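You operate a simulated robot arm through the tools that you are given. There is no shell and no other tool. Be economical: measure what you need, move in short steps, check, and stop when the job is done.

You are at the controls of a simulated two-armed robot. One attempt, no reset.

JOB
On the ironing board, fold the grey hand towel in half, so that its two long edges meet.
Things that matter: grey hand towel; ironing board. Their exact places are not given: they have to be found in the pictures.

Only the result counts: the job must be done as asked and must still hold three seconds after the hand-in. Knocking over, shifting, dropping, spilling or breaking anything else fails it. Flat cloth is picked up by pressing the open fingertips on it (5 to 10 N) and closing them slowly along it; thin cloth reads only 2 to 8 mm in the jaws.

ROBOT AND FRAMES
Two 7-joint arms with two-finger parallel grippers on one trunk, on a base that drives. Base frame: it is fixed to the floor where the robot stands at the start and does not move with it; the origin is under the middle of the robot, x ahead of it, y to its left, z up; the surface under the hand at the start is at about z = 880. Lengths are in mm, angles in degrees, forces in N, time in s.
The left shoulder is at the start at [50, 187, 1110], the right one opposite. With the tool pointing down near the work surface each hand reaches from about 100 to 660 mm from the robot's upright axis, wherever it stands, measured 20 degrees to its own side. Places, roughly: ironing board [500, 100, 900]. Payload 3.43 kg a hand.
Tool frame (each hand has its own): the origin (TCP) lies between the finger pads and is the grasp point; the fingertips stand 30 mm ahead of it; z points along the fingers, y is the line along which they close. The gripper opens to 94 mm. The fingers are 28 mm wide and 10 mm thick; the gripper's body (50 by 96 mm) begins 55 mm behind the TCP.
Orientation is that of the tool frame in the base frame, as [roll, pitch, yaw] about the fixed x, y, z axes, in that order (R = Rz(yaw) Ry(pitch) Rx(roll)). With the fingers straight down and closing along the base's y, the tool's x points along the base's -x, its y along +y and its z along -z.

CONTROLS
- The arms move only by the tool jog_arm. It takes "left_moves", "right_moves" or both (then of equal length, played together; a hand with none holds still); each is a list of rows, each a list of 7 numbers: the finger opening in mm, from 0 to 94, then the shift along the base's x, y, z in mm, then the turn, a rotation vector about the base's x, y, z in degrees. In form: [[fingers, dx, dy, dz, wx, wy, wz], ...]. A call has 1 to 10 rows; each row shifts and turns the commanded pose from where the row before left it. Rows are played at 5 a second. More than 50 mm and 8.6 degrees between two rows, or a gripper value outside its range, and nothing of the call is played. Where a pose cannot be reached the arm comes as near as it can. A force on the tool above 40 N (or 10 N above the force at the start of the call, whichever is more), or a blocked arm, ends the call early, and 0.2 s more pass. Each finger travels about 153 mm/s and halts on what it meets, pressing with about 42 N; the grip force reading is that of the motor and also rises with nothing between the fingers. The clock runs only during rows and for 0.2 s after the last one: add rows that do not move to give the fingers time. The reply holds the time, the measured pose of the TCP, the force on the tool along the base axes, the opening and the grip force, in the units named above and with some noise, with the torque about the TCP (base axes, N m) and any sound that the robot's microphone picked up.
- Cameras (640 x 400 px; columns grow to the right, rows downward): "scene" is now at [122.5, 21.7, 1265.8]; the picture's right is [0.17, -0.99, 0.00], its down [-0.69, -0.12, -0.71] and it looks along [0.70, 0.12, -0.70] (base axes); focal length 214 px, centre (320, 200). "left" rides on the left gripper at [76, -14, -102] in its tool frame; the picture's right is [0.18, 0.98, 0.00], its down [-0.75, 0.14, -0.64] and it looks along [-0.63, 0.12, 0.77] (tool axes); focal length 243 px, centre (320, 200). "right" rides on the right gripper at [76, 14, -103] in its tool frame; the picture's right is [-0.18, 0.98, 0.00], its down [-0.75, -0.14, -0.64] and it looks along [-0.63, -0.12, 0.77] (tool axes); focal length 243 px, centre (320, 200).
- grab_frame(camera): a new picture of that camera. The clock stands still meanwhile.
- move_column(by): slides the trunk up (or, below 0, down) by that many mm; the arms and the scene camera ride with it, the base frame stays. It gives what a move gives, with no picture.
- drive_base(legs): drives the robot by 1 to 6 legs, each [ahead, left, turn to the left] in mm, mm and degrees, along the robot's own axes; the way and the turn of a leg run together, so that a leg with both is an arc; at most 1500 mm and 180 degrees a leg. The arms and the cameras ride along, it lands a little off, and it stops where it bumps. It gives what a move gives.
- aim_head(pan, tilt): turns the head with the scene camera to pan (to the left, within 80 degrees either way) and tilt (down, from -29 to 69), counted from straight ahead of the robot. It gives what a move gives.
- measure_at(camera, pixels): there is no depth. For up to 12 entries [column, row, z] of the newest picture of that camera ("zoom" is the newest enlarged one), the place [x, y] in the base frame at which the ray of that pixel passes the height z, good to about 3 mm, but the place of the scene camera against the robot may be out by one fixed shift of up to 25 mm in any direction. The clock stands still meanwhile.
- zoom(camera, box): a new picture of the part [left, top, right, bottom] of that camera's present view, enlarged. The clock stands still meanwhile.
- finish_job(): hands the job in; it is judged then, once.

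Keep the steps short. Do not move on a guess: measure, check each grasp and each placing, and mend mistakes. In all there are 80 turns and 62 pictures (those below and enlarged ones count). Leave the grippers open and the arms clear of the work at the hand-in unless told otherwise, and finish with a single line.

The tools are called as a command line: name --argument value ..., lists and objects as JSON in quotes. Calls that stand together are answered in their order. jog_arm: Moves the arms, as the interface text tells. Its arguments: {"type":"object","properties":{"left_moves":{"type":"array"},"right_moves":{"type":"array"}},"required":[]} The other tools are called the same way: move_column (by) slides the trunk up or down; drive_base (legs) drives the base; aim_head (pan, tilt) turns the head that bears the scene camera; grab_frame (camera) takes a picture; measure_at (camera, pixels) gives the place at which the rays of pixels pass given heights; zoom (camera, box) takes an enlarged picture of a part of a camera's view; finish_job () hands the job in.

At the start:

```text
clock: 0.0
left_ee_pos: [439.6, 270.2, 1058.0]
left_ee_rot: [180.0, -0.1, -179.9]
left_ft_force: [-0.5, -0.3, 0.5]
left_wrist_torque: [0.0, 0.0, 0.0]
left_opening: 94.0
left_grasp_force: 0.0
right_ee_pos: [389.5, -106.1, 1106.0]
right_ee_rot: [179.9, -0.1, -180.0]
right_ft_force: [0.1, -0.1, -0.1]
right_wrist_torque: [0.01, -0.02, -0.03]
right_opening: 93.9
right_grasp_force: 0.0
trunk travel left (down, up): [-325.0, 107.0]
robot x, y, heading: [1.4, 2.2, -0.1]
head pan, tilt: [9.6, 44.4]
```

scene: 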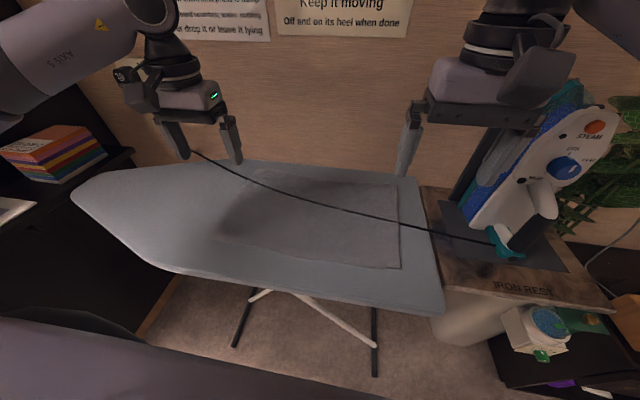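
right: 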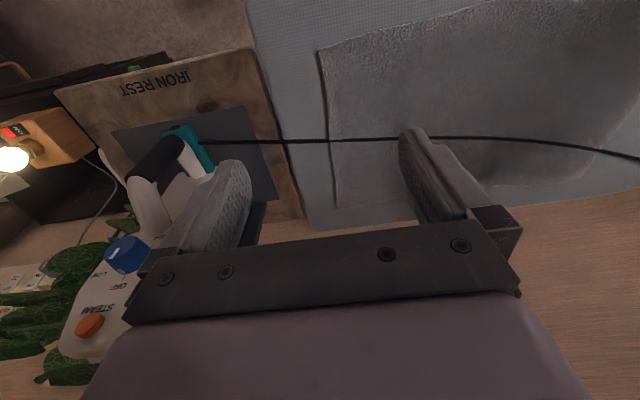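
left: 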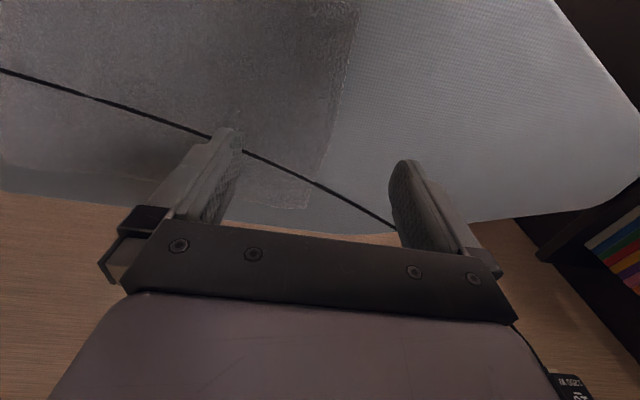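

The towel lies on the board with the iron's cord apparently crossing over it. I'll look closer first.

zoom --camera "scene" --box '[180, 130, 460, 305]'

measure_at --camera "scene" --pixels '[[247, 170, 885], [398, 184, 885], [400, 267, 885], [220, 235, 885], [72, 195, 885], [443, 312, 885], [415, 178, 885], [240, 160, 885], [160, 265, 885]]'

measure_at --camera "right" --pixels '[[318, 50, 885], [336, 207, 885], [327, 140, 885], [520, 186, 885], [305, 218, 885]]'

measure_at --camera "left" --pixels '[[357, 5, 885], [308, 208, 885], [235, 222, 885], [330, 150, 885]]'

```text
2.29 times, centred on (320, 218) of scene
```

zoom: 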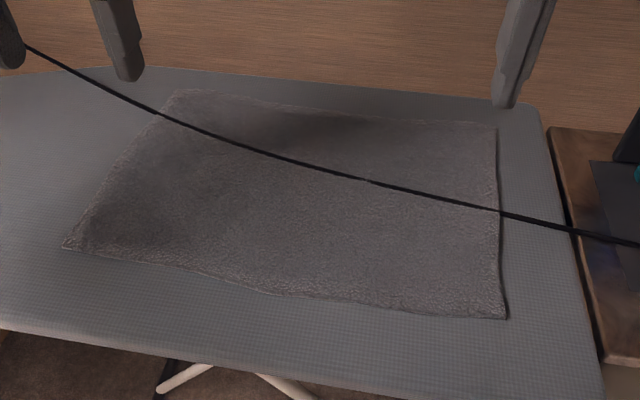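

```text
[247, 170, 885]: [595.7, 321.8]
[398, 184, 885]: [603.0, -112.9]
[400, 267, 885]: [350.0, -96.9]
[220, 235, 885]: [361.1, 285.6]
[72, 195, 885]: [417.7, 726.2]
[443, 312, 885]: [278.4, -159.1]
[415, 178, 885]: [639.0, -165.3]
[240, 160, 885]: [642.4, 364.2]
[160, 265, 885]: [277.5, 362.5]
```

```text
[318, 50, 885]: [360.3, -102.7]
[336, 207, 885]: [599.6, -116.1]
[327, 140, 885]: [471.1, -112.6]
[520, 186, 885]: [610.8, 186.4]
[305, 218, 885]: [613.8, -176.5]
```

```text
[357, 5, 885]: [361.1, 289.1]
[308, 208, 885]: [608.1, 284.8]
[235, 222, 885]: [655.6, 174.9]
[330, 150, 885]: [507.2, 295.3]
```

Next I triangulate the cord: is it lying on the towel or hanging above it?

measure_at --camera "scene" --pixels '[[398.6, 222.8, 885], [398.6, 222.8, 985], [341, 209.7, 885], [341, 209.7, 985], [290, 195, 885], [290, 195, 985], [250, 180, 885], [250, 180, 985], [195, 152, 885], [195, 152, 985]]'

measure_at --camera "right" --pixels '[[327, 140, 885], [327, 140, 985], [480, 138, 885], [480, 138, 985], [560, 144, 885], [560, 144, 985], [638, 158, 885], [638, 158, 985]]'

measure_at --camera "left" --pixels '[[3, 70, 885], [3, 70, 985], [100, 97, 885], [100, 97, 985], [200, 132, 885], [200, 132, 985], [300, 179, 885], [300, 179, 985], [390, 227, 885], [390, 227, 985]]'

aim_head --pan 35 --tilt 30

grab_frame --camera "scene"

```text
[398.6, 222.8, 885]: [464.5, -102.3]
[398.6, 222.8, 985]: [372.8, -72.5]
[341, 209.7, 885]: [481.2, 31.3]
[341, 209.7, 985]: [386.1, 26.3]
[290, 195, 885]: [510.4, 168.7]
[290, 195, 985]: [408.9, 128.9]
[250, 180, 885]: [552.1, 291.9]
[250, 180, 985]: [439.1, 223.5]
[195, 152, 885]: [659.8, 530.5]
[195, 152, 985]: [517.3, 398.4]
```

```text
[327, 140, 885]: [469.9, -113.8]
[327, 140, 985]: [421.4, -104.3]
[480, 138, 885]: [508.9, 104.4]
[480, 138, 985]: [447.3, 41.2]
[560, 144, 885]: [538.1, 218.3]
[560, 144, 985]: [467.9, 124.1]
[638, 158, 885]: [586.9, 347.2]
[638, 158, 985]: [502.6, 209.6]
```

```text
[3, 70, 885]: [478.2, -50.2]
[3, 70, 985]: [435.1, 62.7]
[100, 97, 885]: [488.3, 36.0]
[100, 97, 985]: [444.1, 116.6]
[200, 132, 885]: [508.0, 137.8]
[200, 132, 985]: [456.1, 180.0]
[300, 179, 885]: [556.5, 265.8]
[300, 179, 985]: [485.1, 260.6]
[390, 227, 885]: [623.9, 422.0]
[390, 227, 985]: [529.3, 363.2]
```

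```text
clock: 0.9
left_ee_pos: [439.7, 270.2, 1058.3]
left_ee_rot: [180.0, 0.0, -180.0]
left_ft_force: [0.4, -0.3, -0.8]
left_wrist_torque: [0.0, -0.01, -0.03]
left_opening: 93.8
left_grasp_force: 0.0
right_ee_pos: [387.9, -105.6, 1104.2]
right_ee_rot: [180.0, 0.0, 180.0]
right_ft_force: [-0.2, 0.2, 0.7]
right_wrist_torque: [0.01, -0.03, 0.0]
right_opening: 94.0
right_grasp_force: 0.0
trunk travel left (down, up): [-325.0, 107.0]
robot x, y, heading: [1.5, -0.3, 0.1]
head pan, tilt: [35.0, 30.0]
```

```text
57 pictures are left
```

scene: 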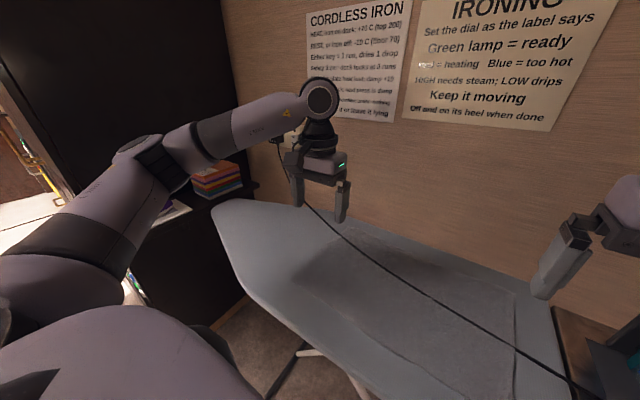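

The cord runs to a wall socket at the back left. Heights don't come out clearly with these similar views, so I shift both hands 150 mm back (staying high) to get a second viewpoint.

jog_arm --left_moves '[[94, -40, 0, 0, 0, 0, 0], [94, -40, 0, 0, 0, 0, 0], [94, -40, 0, 0, 0, 0, 0], [94, -30, 0, 0, 0, 0, 0], [94, 0, 0, 0, 0, 0, 0]]' --right_moves '[[94, -40, 0, 0, 0, 0, 0], [94, -40, 0, 0, 0, 0, 0], [94, -40, 0, 0, 0, 0, 0], [94, -30, 0, 0, 0, 0, 0], [94, 0, 0, 0, 0, 0, 0]]'

grab_frame --camera "left"

grab_frame --camera "right"

```text
clock: 2.1
left_ee_pos: [289.6, 268.9, 1058.5]
left_ee_rot: [-180.0, 0.0, -179.9]
left_ft_force: [-0.1, 0.5, 0.9]
left_wrist_torque: [0.02, -0.01, -0.02]
left_opening: 94.1
left_grasp_force: 0.0
right_ee_pos: [238.1, -105.2, 1105.0]
right_ee_rot: [-180.0, 0.1, 180.0]
right_ft_force: [0.0, 0.6, -0.2]
right_wrist_torque: [0.0, -0.04, -0.01]
right_opening: 94.2
right_grasp_force: 0.1
trunk travel left (down, up): [-325.0, 107.0]
robot x, y, heading: [2.3, 0.0, -0.0]
head pan, tilt: [35.0, 30.0]
```

```text
56 pictures are left
```

left: 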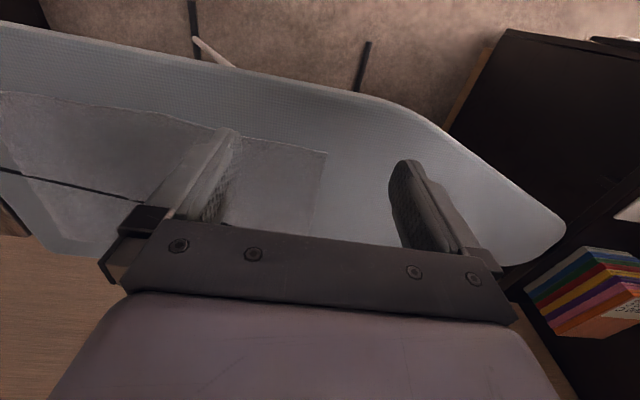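

```text
55 pictures are left
```

right: 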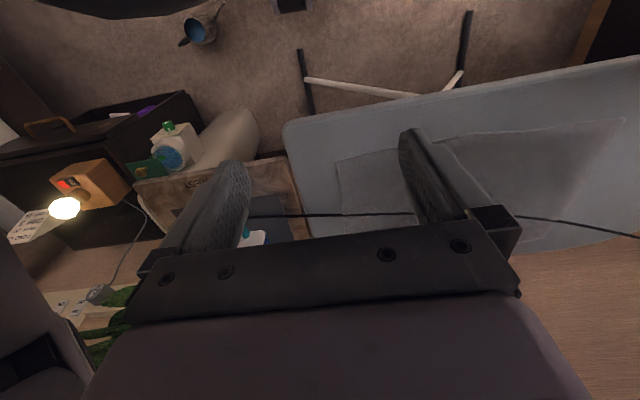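

measure_at --camera "right" --pixels '[[300, 215, 885], [300, 215, 985], [370, 213, 885], [370, 213, 985], [535, 220, 885], [535, 220, 985], [630, 236, 885], [630, 236, 985], [337, 160, 885], [340, 220, 885]]'

measure_at --camera "left" --pixels '[[3, 170, 885], [3, 170, 985], [75, 186, 885], [75, 186, 985], [140, 200, 885], [140, 200, 985], [327, 153, 885], [3, 92, 885], [100, 100, 885], [205, 124, 885], [320, 230, 885]]'

zoom --camera "left" --box '[0, 60, 352, 280]'

```text
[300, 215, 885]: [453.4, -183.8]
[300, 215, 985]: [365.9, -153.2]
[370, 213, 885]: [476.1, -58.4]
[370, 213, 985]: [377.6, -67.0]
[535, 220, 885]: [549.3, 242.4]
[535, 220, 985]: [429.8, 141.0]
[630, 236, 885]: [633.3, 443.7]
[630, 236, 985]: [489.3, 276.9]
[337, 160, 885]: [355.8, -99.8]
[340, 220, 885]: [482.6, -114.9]
```

```text
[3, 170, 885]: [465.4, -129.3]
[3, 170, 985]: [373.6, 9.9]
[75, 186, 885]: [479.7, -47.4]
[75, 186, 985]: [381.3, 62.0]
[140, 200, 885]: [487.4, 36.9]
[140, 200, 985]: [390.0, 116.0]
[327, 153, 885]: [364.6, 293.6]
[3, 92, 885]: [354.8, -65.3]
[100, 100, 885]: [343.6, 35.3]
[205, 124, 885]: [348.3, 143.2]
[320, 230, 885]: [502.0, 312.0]
```

```text
1.82 times, centred on (176, 170) of left
```

zoom: 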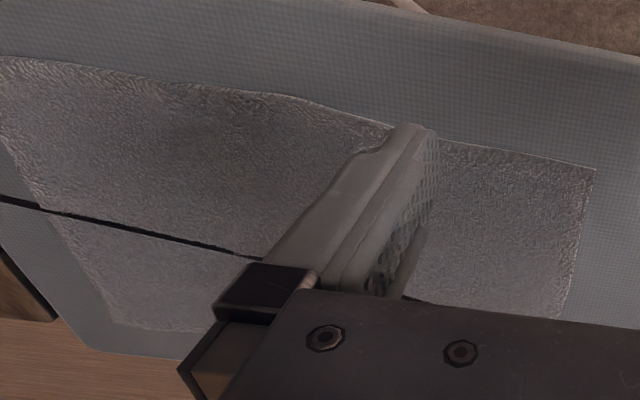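

At z = 885 both viewpoints agree along the cord. It lies flat on the back half of the towel, from about (470,-114) to (570,290). Towel corners:

| Corner | x, y |
|---|---|
| Front right | 357, -101 |
| Front left | 363, 291 |
| Back right | 600, -116 |
| Back left | 607, 285 |

I'll fold the front edge over to the back so the cord and iron aren't pulled. First I drive 90 mm left, so both back corners are within reach.

drive_base --legs '[[0, 90, 0]]'

aim_head --pan 0 --tilt 48

grab_frame --camera "scene"

```text
clock: 3.6
left_ee_pos: [289.6, 360.2, 1057.9]
left_ee_rot: [-179.9, -0.1, 179.9]
left_ft_force: [0.2, 0.2, 0.4]
left_wrist_torque: [0.02, -0.01, -0.04]
left_opening: 94.2
left_grasp_force: 0.0
right_ee_pos: [238.7, -14.2, 1106.5]
right_ee_rot: [-180.0, -0.1, 179.9]
right_ft_force: [0.4, -0.1, 0.3]
right_wrist_torque: [0.01, -0.02, -0.01]
right_opening: 93.7
right_grasp_force: 0.1
trunk travel left (down, up): [-325.0, 107.0]
robot x, y, heading: [2.8, 87.1, 0.1]
head pan, tilt: [35.0, 30.0]
```

```text
clock: 4.6
left_ee_pos: [290.8, 360.8, 1058.3]
left_ee_rot: [-179.9, 0.0, -179.9]
left_ft_force: [0.1, 0.0, 0.4]
left_wrist_torque: [-0.04, -0.02, 0.04]
left_opening: 94.0
left_grasp_force: 0.0
right_ee_pos: [239.4, -14.6, 1104.8]
right_ee_rot: [180.0, 0.0, 179.8]
right_ft_force: [-0.6, 0.5, -0.5]
right_wrist_torque: [0.01, 0.0, 0.01]
right_opening: 94.2
right_grasp_force: 0.1
trunk travel left (down, up): [-325.0, 107.0]
robot x, y, heading: [-0.9, 92.0, -0.1]
head pan, tilt: [0.0, 48.0]
```

```text
53 pictures are left
```

scene: 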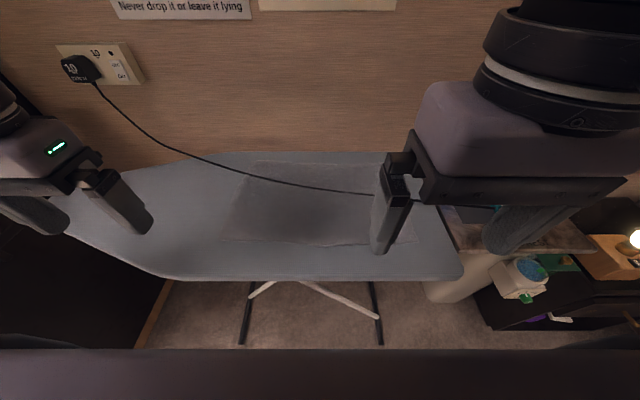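

The cord leaves the board at its back edge and climbs to the socket. Next I turn the hands so their fingers close along x, with the cameras on the inside, and move them above the front corners, still high up.

jog_arm --left_moves '[[94, 9, -9.5, 0, 0, 0, 8.5], [94, 9, -9.5, 0, 0, 0, 8.5], [94, 9, -9.5, 0, 0, 0, 8.5], [94, 9, -9.5, 0, 0, 0, 8.5], [94, 9, -9.5, 0, 0, 0, 8.5], [94, 9, -9.5, 0, 0, 0, 8.5], [94, 9, -9.5, 0, 0, 0, 8.5], [94, 9, -9.5, 0, 0, 0, 8.5], [60, 9, -9.5, 0, 0, 0, 8.5], [24, 9, -9.5, 0, 0, 0, 8.5]]' --right_moves '[[94, 13.5, -6.5, -4.6, 0, 0, -8.5], [94, 13.5, -6.5, -4.6, 0, 0, -8.5], [94, 13.5, -6.5, -4.6, 0, 0, -8.5], [94, 13.5, -6.5, -4.6, 0, 0, -8.5], [94, 13.5, -6.5, -4.6, 0, 0, -8.5], [94, 13.5, -6.5, -4.6, 0, 0, -8.5], [94, 13.5, -6.5, -4.6, 0, 0, -8.5], [94, 13.5, -6.5, -4.6, 0, 0, -8.5], [60, 13.5, -6.5, -4.6, 0, 0, -8.5], [24, 13.5, -6.5, -4.6, 0, 0, -8.5]]'

jog_arm --left_moves '[[24, 0, 0, 0, 0, 0, 5], [24, 0, 0, 0, 0, 0, 0], [24, 0, 0, 0, 0, 0, 0]]' --right_moves '[[24, 0, 0, 0, 0, 0, -5], [24, 0, 0, 0, 0, 0, 0], [24, 0, 0, 0, 0, 0, 0]]'

grab_frame --camera "scene"

grab_frame --camera "left"

grab_frame --camera "right"

```text
clock: 6.8
left_ee_pos: [379.2, 264.5, 1058.4]
left_ee_rot: [179.9, 0.0, -94.7]
left_ft_force: [0.1, -0.4, 0.9]
left_wrist_torque: [-0.02, -0.03, -0.01]
left_opening: 24.0
left_grasp_force: 0.0
right_ee_pos: [372.6, -80.4, 1061.1]
right_ee_rot: [-179.9, 0.0, 94.6]
right_ft_force: [0.1, 0.1, 0.7]
right_wrist_torque: [-0.05, 0.01, 0.0]
right_opening: 24.0
right_grasp_force: 0.0
trunk travel left (down, up): [-325.0, 107.0]
robot x, y, heading: [-0.3, 90.3, -0.2]
head pan, tilt: [0.0, 48.0]
```

```text
clock: 7.6
left_ee_pos: [379.6, 265.2, 1060.2]
left_ee_rot: [-180.0, 0.1, -90.0]
left_ft_force: [-0.1, 0.8, -0.3]
left_wrist_torque: [0.02, -0.01, 0.0]
left_opening: 23.9
left_grasp_force: 0.1
right_ee_pos: [375.3, -81.0, 1060.3]
right_ee_rot: [179.9, 0.0, 89.9]
right_ft_force: [-1.0, -0.9, -0.8]
right_wrist_torque: [-0.02, -0.01, 0.03]
right_opening: 24.0
right_grasp_force: 0.1
trunk travel left (down, up): [-325.0, 107.0]
robot x, y, heading: [-1.9, 90.1, -0.3]
head pan, tilt: [0.0, 48.0]
```

```text
52 pictures are left
```

scene: 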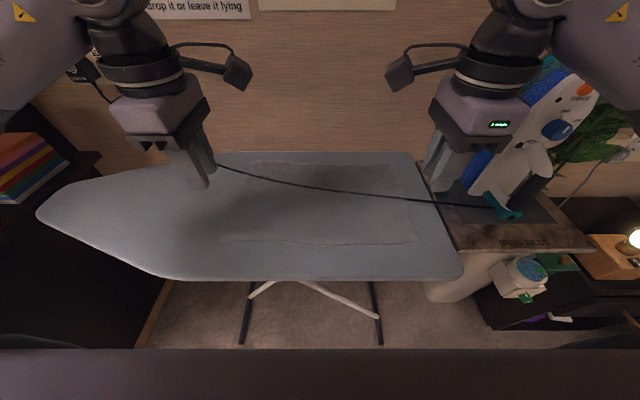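

```text
51 pictures are left
```

left: 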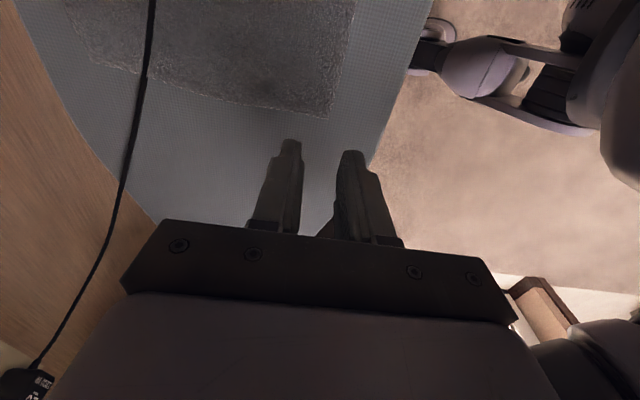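

```text
50 pictures are left
```

right: 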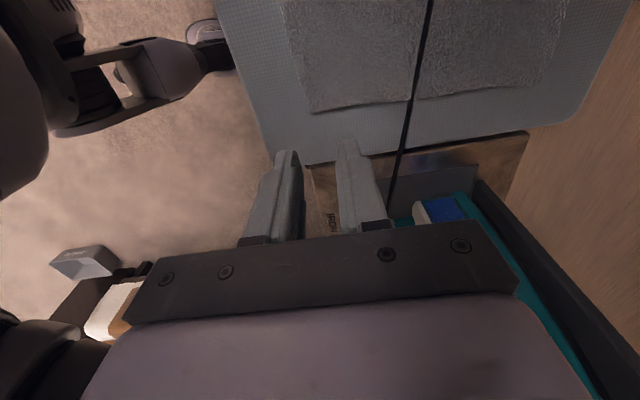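

The corners show at (330,118) in the left camera and (308,113) in the right one. I measure the front edges.

measure_at --camera "left" --pixels '[[330, 118, 887], [340, 70, 887], [350, 20, 887], [148, 75, 887], [230, 98, 887], [370, 165, 885]]'

measure_at --camera "right" --pixels '[[308, 113, 887], [298, 70, 887], [285, 15, 887], [414, 98, 887], [500, 85, 887], [303, 163, 885]]'

```text
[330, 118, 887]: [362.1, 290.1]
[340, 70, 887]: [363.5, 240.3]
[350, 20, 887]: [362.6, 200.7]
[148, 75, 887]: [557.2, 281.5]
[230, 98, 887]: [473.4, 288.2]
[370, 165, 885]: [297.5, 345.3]
```

```text
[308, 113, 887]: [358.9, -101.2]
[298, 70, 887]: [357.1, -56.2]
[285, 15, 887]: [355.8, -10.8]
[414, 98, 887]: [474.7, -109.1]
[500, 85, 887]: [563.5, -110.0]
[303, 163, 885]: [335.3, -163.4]
```

Front edge: x≈363 at the left grasp and 358 at the right, so the TCPs (380 and 375) are well placed. I lower both to just above the cloth.

jog_arm --left_moves '[[24, 0, 0, -40, 0, 0, 0], [24, 0, 0, -40, 0, 0, 0], [24, 0, 0, -35, 0, 0, 0], [24, 0, 0, -15, 0, 0, 0], [24, 0, 0, 0, 0, 0, 0]]' --right_moves '[[24, 0, 0, -40, 0, 0, 0], [24, 0, 0, -40, 0, 0, 0], [24, 0, 0, -35, 0, 0, 0], [24, 0, 0, -15, 0, 0, 0], [24, 0, 0, 0, 0, 0, 0]]'

grab_frame --camera "left"

grab_frame --camera "right"

```text
clock: 8.8
left_ee_pos: [380.0, 265.3, 928.6]
left_ee_rot: [-179.9, -0.1, -90.0]
left_ft_force: [0.6, -0.1, -0.4]
left_wrist_torque: [0.01, 0.01, 0.02]
left_opening: 23.9
left_grasp_force: 0.1
right_ee_pos: [375.4, -81.5, 929.3]
right_ee_rot: [179.9, 0.0, 89.9]
right_ft_force: [-0.2, 0.4, -0.1]
right_wrist_torque: [-0.03, 0.0, -0.02]
right_opening: 23.9
right_grasp_force: 0.1
trunk travel left (down, up): [-325.0, 107.0]
robot x, y, heading: [1.4, 90.2, -0.1]
head pan, tilt: [0.0, 48.0]
```

```text
49 pictures are left
```

left: 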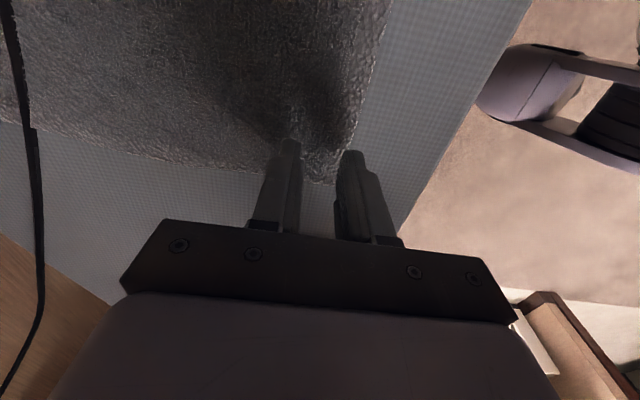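

```text
48 pictures are left
```

right: 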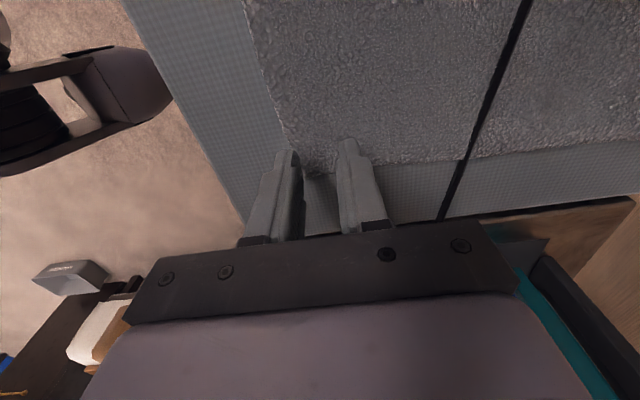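

Placement looks right. I lower in small steps until I read contact.

jog_arm --left_moves '[[24, 0, 0, -5, 0, 0, 0], [24, 0, 0, -3, 0, 0, 0], [24, 0, 0, -2, 0, 0, 0], [24, 0, 0, -2, 0, 0, 0]]' --right_moves '[[24, 0, 0, -5, 0, 0, 0], [24, 0, 0, -3, 0, 0, 0], [24, 0, 0, -2, 0, 0, 0], [24, 0, 0, -2, 0, 0, 0]]'

```text
clock: 9.8
left_ee_pos: [381.1, 263.3, 916.9]
left_ee_rot: [-179.9, 0.0, -90.0]
left_ft_force: [0.3, -0.4, 1.1]
left_wrist_torque: [-0.02, 0.0, -0.02]
left_opening: 24.0
left_grasp_force: 0.1
right_ee_pos: [374.5, -81.1, 916.7]
right_ee_rot: [179.9, 0.0, 89.9]
right_ft_force: [-0.2, 0.4, 0.9]
right_wrist_torque: [-0.03, -0.04, 0.02]
right_opening: 24.0
right_grasp_force: 0.0
trunk travel left (down, up): [-325.0, 107.0]
robot x, y, heading: [0.2, 91.9, -0.4]
head pan, tilt: [0.0, 48.0]
```

Light touch only (~1 N), so a little more.

jog_arm --left_moves '[[24, 0, 0, -1.5, 0, 0, 0], [24, 0, 0, -1, 0, 0, 0], [24, 0, 0, 0, 0, 0, 0]]' --right_moves '[[24, 0, 0, -1.5, 0, 0, 0], [24, 0, 0, -1, 0, 0, 0], [24, 0, 0, 0, 0, 0, 0]]'

```text
clock: 10.6
left_ee_pos: [379.4, 264.9, 915.4]
left_ee_rot: [-179.9, 0.0, -89.9]
left_ft_force: [0.1, -0.3, 1.8]
left_wrist_torque: [-0.03, 0.0, 0.0]
left_opening: 23.8
left_grasp_force: 0.0
right_ee_pos: [372.6, -80.4, 916.8]
right_ee_rot: [-180.0, -0.1, 89.9]
right_ft_force: [0.5, 0.5, 0.7]
right_wrist_torque: [-0.02, -0.03, 0.03]
right_opening: 24.1
right_grasp_force: 0.0
trunk travel left (down, up): [-325.0, 107.0]
robot x, y, heading: [0.5, 89.5, 0.1]
head pan, tilt: [0.0, 48.0]
```

jog_arm --left_moves '[[24, 0, 0, -1.5, 0, 0, 0], [24, 0, 0, -1.5, 0, 0, 0], [24, 0, 0, 0, 0, 0, 0]]' --right_moves '[[24, 0, 0, -1.5, 0, 0, 0], [24, 0, 0, -1.5, 0, 0, 0], [24, 0, 0, 0, 0, 0, 0]]'

```text
clock: 11.4
left_ee_pos: [378.9, 265.5, 912.7]
left_ee_rot: [-179.6, 0.0, -89.9]
left_ft_force: [0.4, 0.0, 16.5]
left_wrist_torque: [0.03, -0.02, 0.01]
left_opening: 23.8
left_grasp_force: 0.1
right_ee_pos: [373.1, -79.9, 913.6]
right_ee_rot: [179.7, 0.0, 89.9]
right_ft_force: [2.4, -3.4, 6.0]
right_wrist_torque: [-0.1, -0.09, -0.03]
right_opening: 24.0
right_grasp_force: 0.0
trunk travel left (down, up): [-325.0, 107.0]
robot x, y, heading: [0.3, 91.1, -0.1]
head pan, tilt: [0.0, 48.0]
```

The left hand presses too hard (16.5 N) and the right reads 6 N. I ease the left up 1 mm, then close both slowly.

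jog_arm --left_moves '[[24, 0, 0, 0, 0, 0, 0], [24, 0, 0, 1.0, 0, 0, 0], [21, 0, 0, 0, 0, 0, 0], [18, 0, 0, 0, 0, 0, 0], [15, 0, 0, 0, 0, 0, 0], [12, 0, 0, 0, 0, 0, 0], [9, 0, 0, 0, 0, 0, 0], [6, 0, 0, 0, 0, 0, 0], [3, 0, 0, 0, 0, 0, 0], [0, 0, 0, 0, 0, 0, 0]]' --right_moves '[[24, 0, 0, 0, 0, 0, 0], [24, 0, 0, 0, 0, 0, 0], [21, 0, 0, 0, 0, 0, 0], [18, 0, 0, 0, 0, 0, 0], [15, 0, 0, 0, 0, 0, 0], [12, 0, 0, 0, 0, 0, 0], [9, 0, 0, 0, 0, 0, 0], [6, 0, 0, 0, 0, 0, 0], [3, 0, 0, 0, 0, 0, 0], [0, 0, 0, 0, 0, 0, 0]]'

grab_frame --camera "left"

grab_frame --camera "right"

```text
clock: 13.6
left_ee_pos: [379.7, 264.8, 912.1]
left_ee_rot: [-179.9, 0.0, -89.9]
left_ft_force: [2.2, -0.1, 10.1]
left_wrist_torque: [-0.02, -0.07, -0.01]
left_opening: 4.0
left_grasp_force: 38.4
right_ee_pos: [374.1, -78.7, 913.1]
right_ee_rot: [180.0, 0.0, 89.9]
right_ft_force: [0.7, 0.8, 9.5]
right_wrist_torque: [0.05, -0.07, -0.01]
right_opening: 4.1
right_grasp_force: 38.5
trunk travel left (down, up): [-325.0, 107.0]
robot x, y, heading: [-0.5, 88.8, -0.1]
head pan, tilt: [0.0, 48.0]
```

```text
47 pictures are left
```

left: 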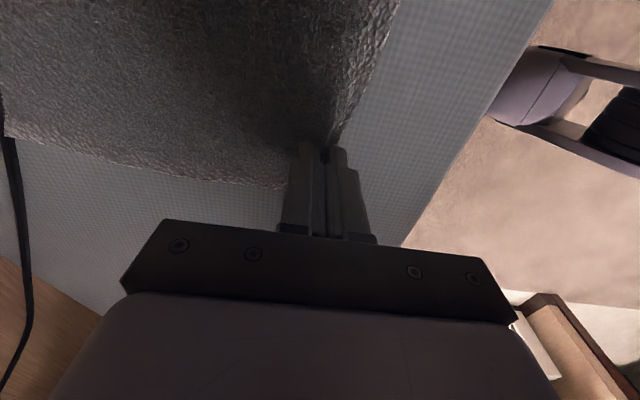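

```text
46 pictures are left
```

right: 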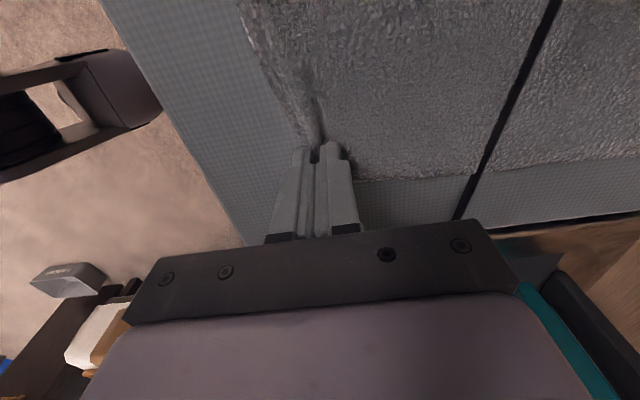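

Both jaws read 4 mm, so cloth is gripped. I raise the edge along an arc around the crease line and pause at the top to check.

jog_arm --left_moves '[[0, 3, 0, 16, 0, 0, 0], [0, 3, 0, 16, 0, 0, 0], [0, 7, 0, 15, 0, 0, 0], [0, 8, 0, 14, 0, 0, 0], [0, 11, 0, 12, 0, 0, 0], [0, 12, 0, 11, 0, 0, 0], [0, 14, 0, 8, 0, 0, 0], [0, 15, 0, 7, 0, 0, 0], [0, 16, 0, 3, 0, 0, 0], [0, 16, 0, 2, 0, 0, 0]]' --right_moves '[[0, 3, 0, 16, 0, 0, 0], [0, 3, 0, 16, 0, 0, 0], [0, 7, 0, 15, 0, 0, 0], [0, 8, 0, 14, 0, 0, 0], [0, 11, 0, 12, 0, 0, 0], [0, 12, 0, 11, 0, 0, 0], [0, 14, 0, 8, 0, 0, 0], [0, 15, 0, 7, 0, 0, 0], [0, 16, 0, 3, 0, 0, 0], [0, 16, 0, 2, 0, 0, 0]]'

grab_frame --camera "scene"

grab_frame --camera "left"

grab_frame --camera "right"

```text
clock: 15.8
left_ee_pos: [485.7, 263.7, 1014.6]
left_ee_rot: [-180.0, 0.0, -90.0]
left_ft_force: [0.7, -0.8, 1.5]
left_wrist_torque: [-0.02, -0.01, 0.01]
left_opening: 3.9
left_grasp_force: 38.5
right_ee_pos: [478.1, -79.0, 1017.7]
right_ee_rot: [179.9, 0.0, 90.0]
right_ft_force: [0.2, 0.7, -0.7]
right_wrist_torque: [0.0, -0.01, -0.05]
right_opening: 4.0
right_grasp_force: 38.6
trunk travel left (down, up): [-325.0, 107.0]
robot x, y, heading: [3.3, 89.5, 0.1]
head pan, tilt: [0.0, 48.0]
```

```text
45 pictures are left
```

scene: 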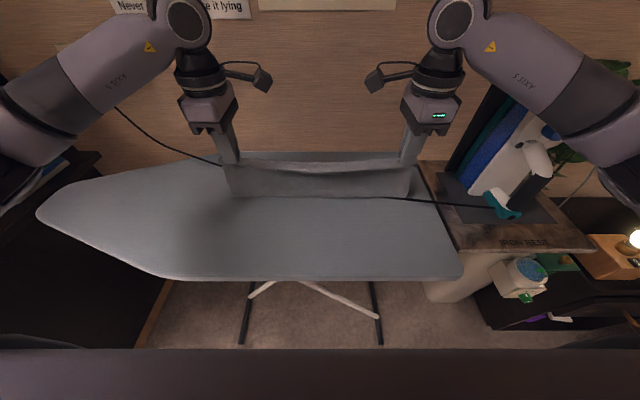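

```text
44 pictures are left
```

left: 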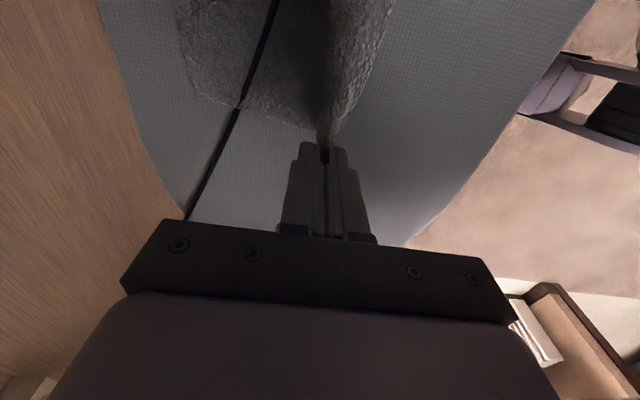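

```text
43 pictures are left
```

right: 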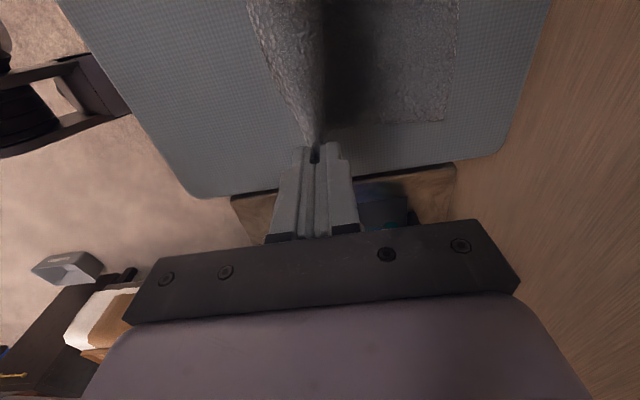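

The flap stands cleanly. At the right end the cord passes near the crease, so I zoom in there.

zoom --camera "scene" --box '[200, 130, 520, 260]'

zoom --camera "right" --box '[220, 0, 480, 240]'

```text
2.00 times, centred on (360, 195) of scene
```

zoom: 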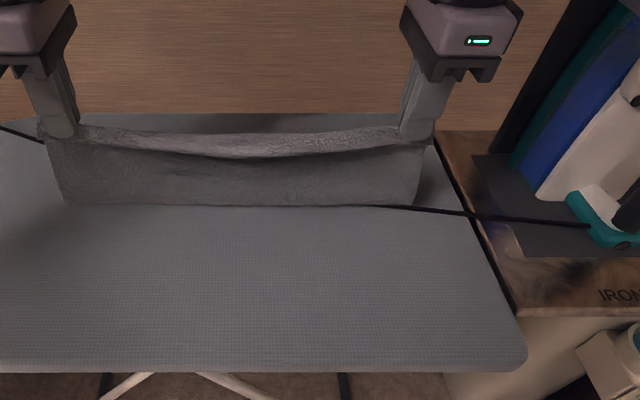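

```text
1.67 times, centred on (350, 120) of right
```

zoom: 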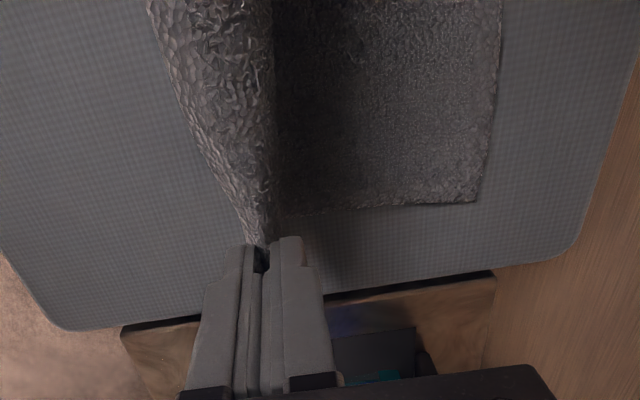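

The flap is neat, and only a narrow lip (~15 mm, beyond the pinch) hangs on the front side. Next I carry on down the arc to the back edge, staying about 10 mm above it.

jog_arm --left_moves '[[0, 16, 0, -2, 0, 0, 0], [0, 16, 0, -4, 0, 0, 0], [0, 15, 0, -6, 0, 0, 0], [0, 14, 0, -8, 0, 0, 0], [0, 12, 0, -10, 0, 0, 0], [0, 11, 0, -11, 0, 0, 0], [0, 8, 0, -12, 0, 0, 0], [0, 7, 0, -12, 0, 0, 0], [0, 4, 0, -12, 0, 0, 0], [0, 3, 0, -10, 0, 0, 0]]' --right_moves '[[0, 16, 0, -2, 0, 0, 0], [0, 16, 0, -4, 0, 0, 0], [0, 15, 0, -6, 0, 0, 0], [0, 14, 0, -8, 0, 0, 0], [0, 12, 0, -10, 0, 0, 0], [0, 11, 0, -11, 0, 0, 0], [0, 8, 0, -12, 0, 0, 0], [0, 7, 0, -12, 0, 0, 0], [0, 4, 0, -12, 0, 0, 0], [0, 3, 0, -10, 0, 0, 0]]'

grab_frame --camera "left"

grab_frame --camera "right"

zoom --camera "scene" --box '[200, 110, 460, 250]'

```text
clock: 18.0
left_ee_pos: [590.5, 264.5, 929.1]
left_ee_rot: [-179.9, -0.1, -89.9]
left_ft_force: [0.8, 0.6, 0.1]
left_wrist_torque: [0.04, 0.01, 0.02]
left_opening: 3.7
left_grasp_force: 38.7
right_ee_pos: [585.9, -79.3, 928.9]
right_ee_rot: [-180.0, -0.1, 90.0]
right_ft_force: [-0.5, 0.1, 0.6]
right_wrist_torque: [0.0, -0.05, -0.03]
right_opening: 3.7
right_grasp_force: 38.3
trunk travel left (down, up): [-325.0, 107.0]
robot x, y, heading: [1.0, 90.0, -0.1]
head pan, tilt: [0.0, 48.0]
```

```text
40 pictures are left
```

left: 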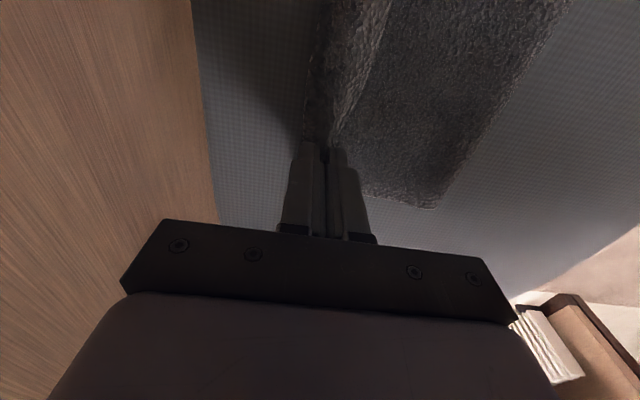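

```text
39 pictures are left
```

right: 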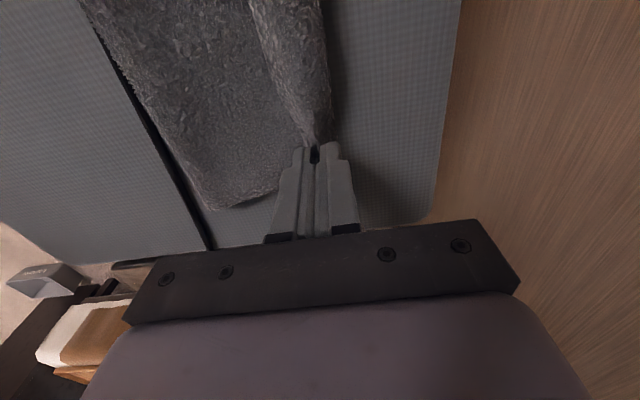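

```text
2.46 times, centred on (330, 180) of scene
```

zoom: 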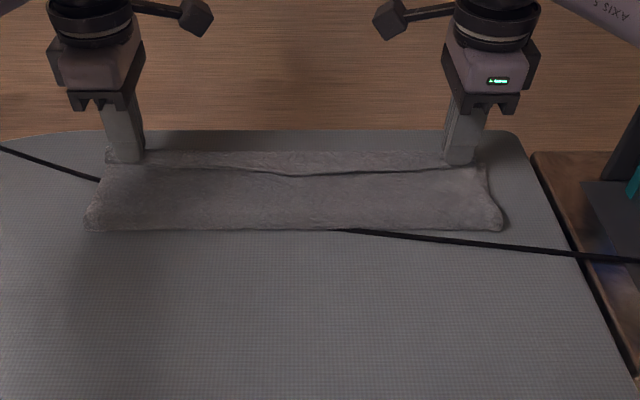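

The flap is over, but its edge strip lies folded back on top, as expected from the pinch. I lower to touch, open gently, lift away and look.

jog_arm --left_moves '[[0, 2, 0, -5, 0, 0, 0], [0, 0, 0, -4, 0, 0, 0], [0, 0, 0, 0, 0, 0, 0], [4, 0, 0, 0, 0, 0, 0], [8, 0, 0, 0, 0, 0, 0], [14, 0, 0, 0, 0, 0, 0], [20, 0, 0, 2, 0, 0, 0], [20, 0, 0, 20, 0, 0, 0], [20, 0, 0, 40, 0, 0, 0], [20, 0, 0, 40, 0, 0, 0]]' --right_moves '[[0, 2, 0, -5, 0, 0, 0], [0, 0, 0, -4, 0, 0, 0], [0, 0, 0, 0, 0, 0, 0], [4, 0, 0, 0, 0, 0, 0], [8, 0, 0, 0, 0, 0, 0], [14, 0, 0, 0, 0, 0, 0], [20, 0, 0, 2, 0, 0, 0], [20, 0, 0, 20, 0, 0, 0], [20, 0, 0, 40, 0, 0, 0], [20, 0, 0, 40, 0, 0, 0]]'

grab_frame --camera "left"

grab_frame --camera "right"

zoom --camera "scene" --box '[200, 110, 460, 250]'

```text
clock: 20.2
left_ee_pos: [593.3, 265.0, 1021.8]
left_ee_rot: [-180.0, 0.0, -90.0]
left_ft_force: [0.5, -0.2, -0.3]
left_wrist_torque: [0.04, -0.01, 0.01]
left_opening: 20.4
left_grasp_force: 0.0
right_ee_pos: [584.6, -80.0, 1023.0]
right_ee_rot: [-180.0, 0.0, 89.9]
right_ft_force: [-0.4, -0.1, -0.5]
right_wrist_torque: [0.01, -0.03, 0.03]
right_opening: 19.9
right_grasp_force: 0.1
trunk travel left (down, up): [-325.0, 107.0]
robot x, y, heading: [-2.0, 88.6, -0.1]
head pan, tilt: [0.0, 48.0]
```

```text
37 pictures are left
```

left: 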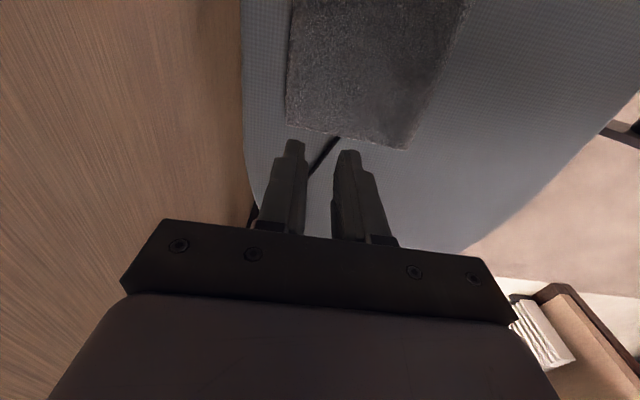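

```text
36 pictures are left
```

right: 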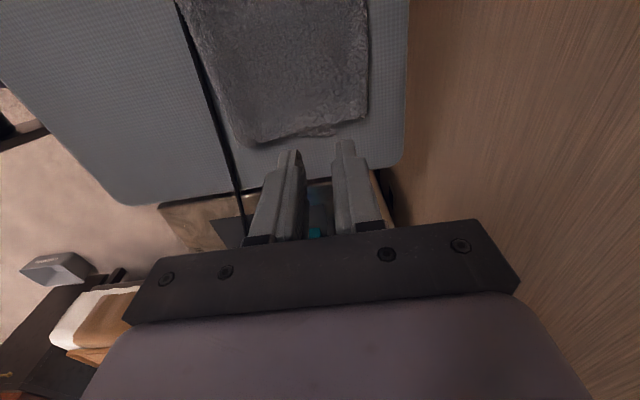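

```text
2.46 times, centred on (330, 180) of scene
```

zoom: 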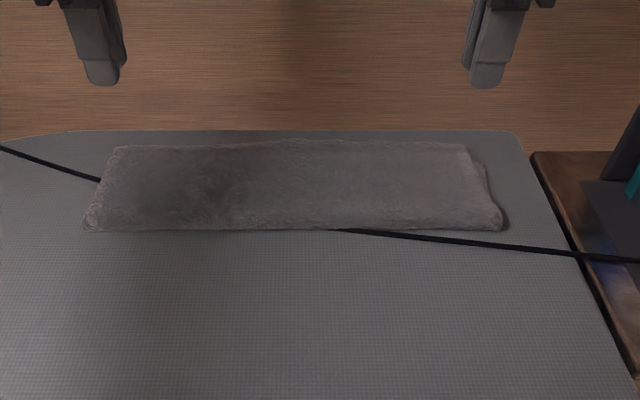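

The lip unrolled by itself and the towel lies nicely folded. I check how well the edges match.

zoom --camera "right" --box '[160, 0, 420, 170]'

zoom --camera "left" --box '[230, 0, 490, 170]'

measure_at --camera "right" --pixels '[[369, 10, 888], [367, 120, 888], [345, 122, 888], [245, 146, 888], [210, 60, 888], [368, 60, 888]]'

measure_at --camera "left" --pixels '[[293, 10, 888], [286, 120, 888], [287, 70, 888], [408, 149, 888], [440, 70, 888]]'

```text
2.35 times, centred on (290, 85) of right
```

zoom: 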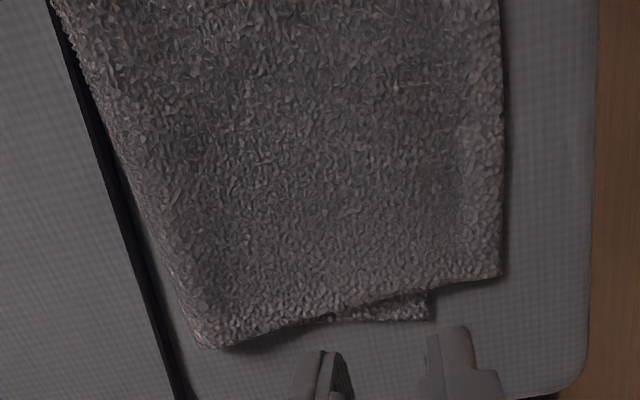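

```text
2.35 times, centred on (360, 85) of left
```

zoom: 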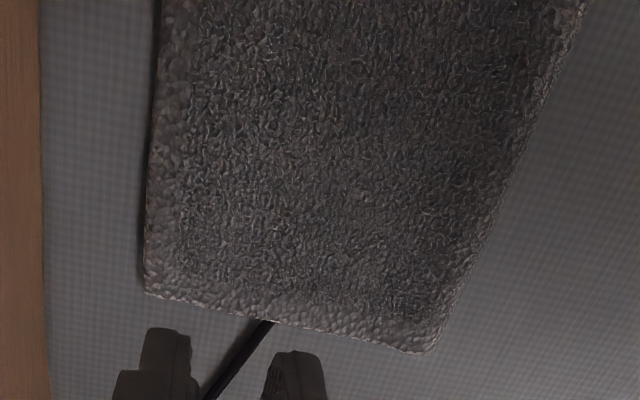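

```text
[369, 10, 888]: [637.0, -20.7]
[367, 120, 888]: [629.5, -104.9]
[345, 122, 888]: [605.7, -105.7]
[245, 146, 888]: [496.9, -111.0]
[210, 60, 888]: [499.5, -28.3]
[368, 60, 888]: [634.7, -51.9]
```

```text
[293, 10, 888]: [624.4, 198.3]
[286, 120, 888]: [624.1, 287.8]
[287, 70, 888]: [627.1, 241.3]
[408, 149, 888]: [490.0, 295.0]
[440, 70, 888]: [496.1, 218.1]
```

The top layer overshoots the bottom one at the back by about 25–30 mm: top edge at x≈626–634, bottom corner at ≈602, crease at ≈495. That needs mending: I pinch the overhanging strip and lay it again further forward. First I check the bottom corner and move above the strip.

measure_at --camera "right" --pixels '[[336, 135, 886], [362, 90, 888]]'

jog_arm --left_moves '[[16, 10, 0, 0, 0, 0, 0], [16, 10, 0, -30, 0, 0, 0], [16, 0, 0, -35, 0, 0, 0], [16, 0, 0, -30, 0, 0, 0], [16, 0, 0, -8, 0, 0, 0], [16, 0, 0, 0, 0, 0, 0]]' --right_moves '[[16, 15, 0, 0, 0, 0, 0], [16, 17, 0, -30, 0, 0, 0], [16, 0, 0, -35, 0, 0, 0], [16, 0, 0, -30, 0, 0, 0], [16, 0, 0, -8, 0, 0, 0], [16, 0, 0, 0, 0, 0, 0]]'

zoom --camera "left" --box '[220, 0, 480, 240]'

zoom --camera "right" --box '[160, 0, 420, 240]'

```text
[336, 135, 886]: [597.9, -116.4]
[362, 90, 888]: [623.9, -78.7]
```

```text
clock: 21.6
left_ee_pos: [611.7, 264.9, 919.8]
left_ee_rot: [-179.9, 0.0, -89.9]
left_ft_force: [0.1, -0.4, -0.2]
left_wrist_torque: [-0.01, 0.0, 0.02]
left_opening: 15.9
left_grasp_force: 0.1
right_ee_pos: [619.8, -79.7, 919.2]
right_ee_rot: [180.0, 0.0, 89.7]
right_ft_force: [0.6, -0.2, 0.6]
right_wrist_torque: [0.0, 0.01, -0.02]
right_opening: 15.9
right_grasp_force: 0.1
trunk travel left (down, up): [-325.0, 107.0]
robot x, y, heading: [1.1, 94.0, -0.1]
head pan, tilt: [0.0, 48.0]
```

```text
1.67 times, centred on (350, 120) of left
```

zoom: 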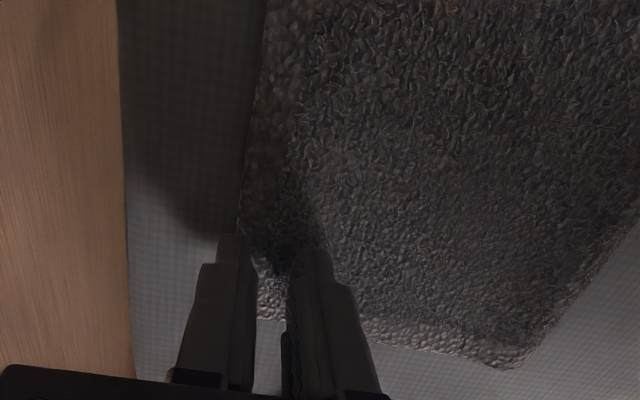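

```text
1.67 times, centred on (290, 120) of right
```

zoom: 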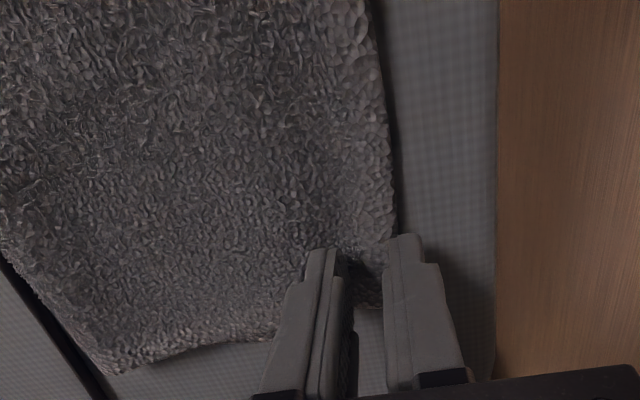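

Both hands straddle the edge as wanted. I press down gently.

jog_arm --left_moves '[[16, 0, 0, -3, 0, 0, 0], [16, 0, 0, -2, 0, 0, 0], [16, 0, 0, 0, 0, 0, 0]]' --right_moves '[[16, -2, 0, -3, 0, 0, 0], [16, 0, 0, -2, 0, 0, 0], [16, 0, 0, 0, 0, 0, 0]]'

```text
clock: 22.4
left_ee_pos: [611.7, 265.0, 914.5]
left_ee_rot: [-180.0, 0.1, -90.1]
left_ft_force: [-0.4, -0.3, 4.7]
left_wrist_torque: [-0.05, 0.08, 0.01]
left_opening: 15.8
left_grasp_force: 0.0
right_ee_pos: [616.6, -79.9, 915.0]
right_ee_rot: [179.9, 0.0, 89.9]
right_ft_force: [1.4, -0.6, 2.3]
right_wrist_torque: [-0.04, 0.03, -0.01]
right_opening: 15.6
right_grasp_force: 0.1
trunk travel left (down, up): [-325.0, 107.0]
robot x, y, heading: [0.9, 87.0, 0.2]
head pan, tilt: [0.0, 48.0]
```

A touch more pressure, then I close slowly.

jog_arm --left_moves '[[16, 0, 0, -0.7, 0, 0, 0], [16, 0, 0, 0, 0, 0, 0], [13, 0, 0, 0, 0, 0, 0], [11, 0, 0, 0, 0, 0, 0], [9, 0, 0, 0, 0, 0, 0], [7, 0, 0, 0, 0, 0, 0], [5, 0, 0, 0, 0, 0, 0], [3, 0, 0, 0, 0, 0, 0], [0, 0, 0, 0, 0, 0, 0], [0, 0, 0, 0, 0, 0, 0]]' --right_moves '[[16, 0, 0, -1, 0, 0, 0], [16, 0, 0, -0.5, 0, 0, 0], [13, 0, 0, 0, 0, 0, 0], [11, 0, 0, 0, 0, 0, 0], [9, 0, 0, 0, 0, 0, 0], [7, 0, 0, 0, 0, 0, 0], [5, 0, 0, 0, 0, 0, 0], [3, 0, 0, 0, 0, 0, 0], [0, 0, 0, 0, 0, 0, 0], [0, 0, 0, 0, 0, 0, 0]]'

```text
clock: 24.6
left_ee_pos: [611.9, 266.6, 913.7]
left_ee_rot: [-179.8, -0.1, -90.0]
left_ft_force: [-2.7, -0.2, 5.8]
left_wrist_torque: [-0.04, 0.13, -0.02]
left_opening: 0.3
left_grasp_force: 33.3
right_ee_pos: [616.0, -79.7, 913.5]
right_ee_rot: [179.9, 0.0, 89.9]
right_ft_force: [1.4, -0.5, 4.6]
right_wrist_torque: [0.0, 0.01, 0.02]
right_opening: 0.0
right_grasp_force: 33.3
trunk travel left (down, up): [-325.0, 107.0]
robot x, y, heading: [-0.3, 91.1, 0.0]
head pan, tilt: [0.0, 48.0]
```

Both jaws closed empty. I rise a little, reopen, and look at where the edge is now.

jog_arm --left_moves '[[0, 0, 0, 10, 0, 0, 0], [24, 0, 0, 0, 0, 0, 0], [24, 0, 0, 0, 0, 0, 0]]' --right_moves '[[0, 0, 0, 10, 0, 0, 0], [24, 0, 0, 0, 0, 0, 0], [24, 0, 0, 0, 0, 0, 0]]'

zoom --camera "left" --box '[220, 0, 480, 240]'

measure_at --camera "zoom" --pixels '[[238, 220, 887], [250, 130, 887]]'

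zoom --camera "right" --box '[160, 0, 420, 240]'

measure_at --camera "zoom" --pixels '[[394, 220, 887], [385, 130, 887]]'

```text
clock: 25.4
left_ee_pos: [612.8, 266.0, 924.3]
left_ee_rot: [179.9, -0.1, -90.0]
left_ft_force: [0.3, -0.3, 0.0]
left_wrist_torque: [0.0, -0.01, 0.0]
left_opening: 24.0
left_grasp_force: 0.1
right_ee_pos: [615.7, -80.0, 922.8]
right_ee_rot: [180.0, -0.1, 89.9]
right_ft_force: [0.5, -1.0, 0.1]
right_wrist_torque: [0.03, -0.01, 0.01]
right_opening: 24.2
right_grasp_force: 0.0
trunk travel left (down, up): [-325.0, 107.0]
robot x, y, heading: [-2.3, 90.2, -0.2]
head pan, tilt: [0.0, 48.0]
```

```text
1.67 times, centred on (350, 120) of left
```

zoom: 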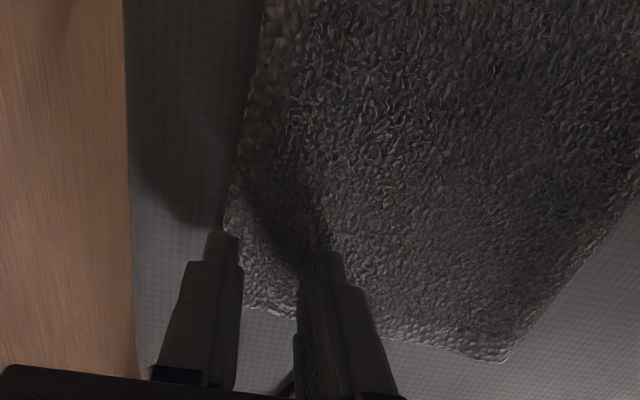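

```text
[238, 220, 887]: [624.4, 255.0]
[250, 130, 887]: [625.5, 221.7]
```

```text
1.67 times, centred on (290, 120) of right
```

zoom: 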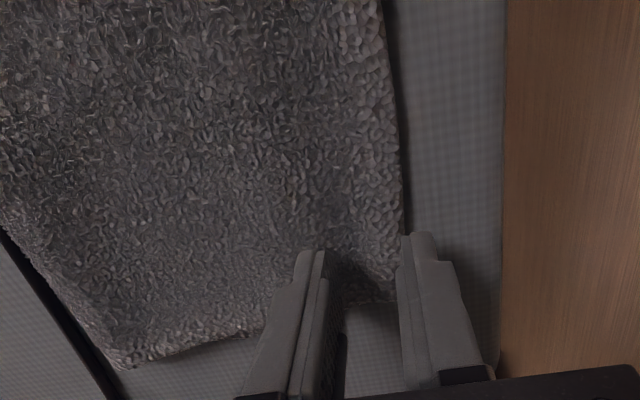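

```text
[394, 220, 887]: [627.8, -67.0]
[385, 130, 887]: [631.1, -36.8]
```

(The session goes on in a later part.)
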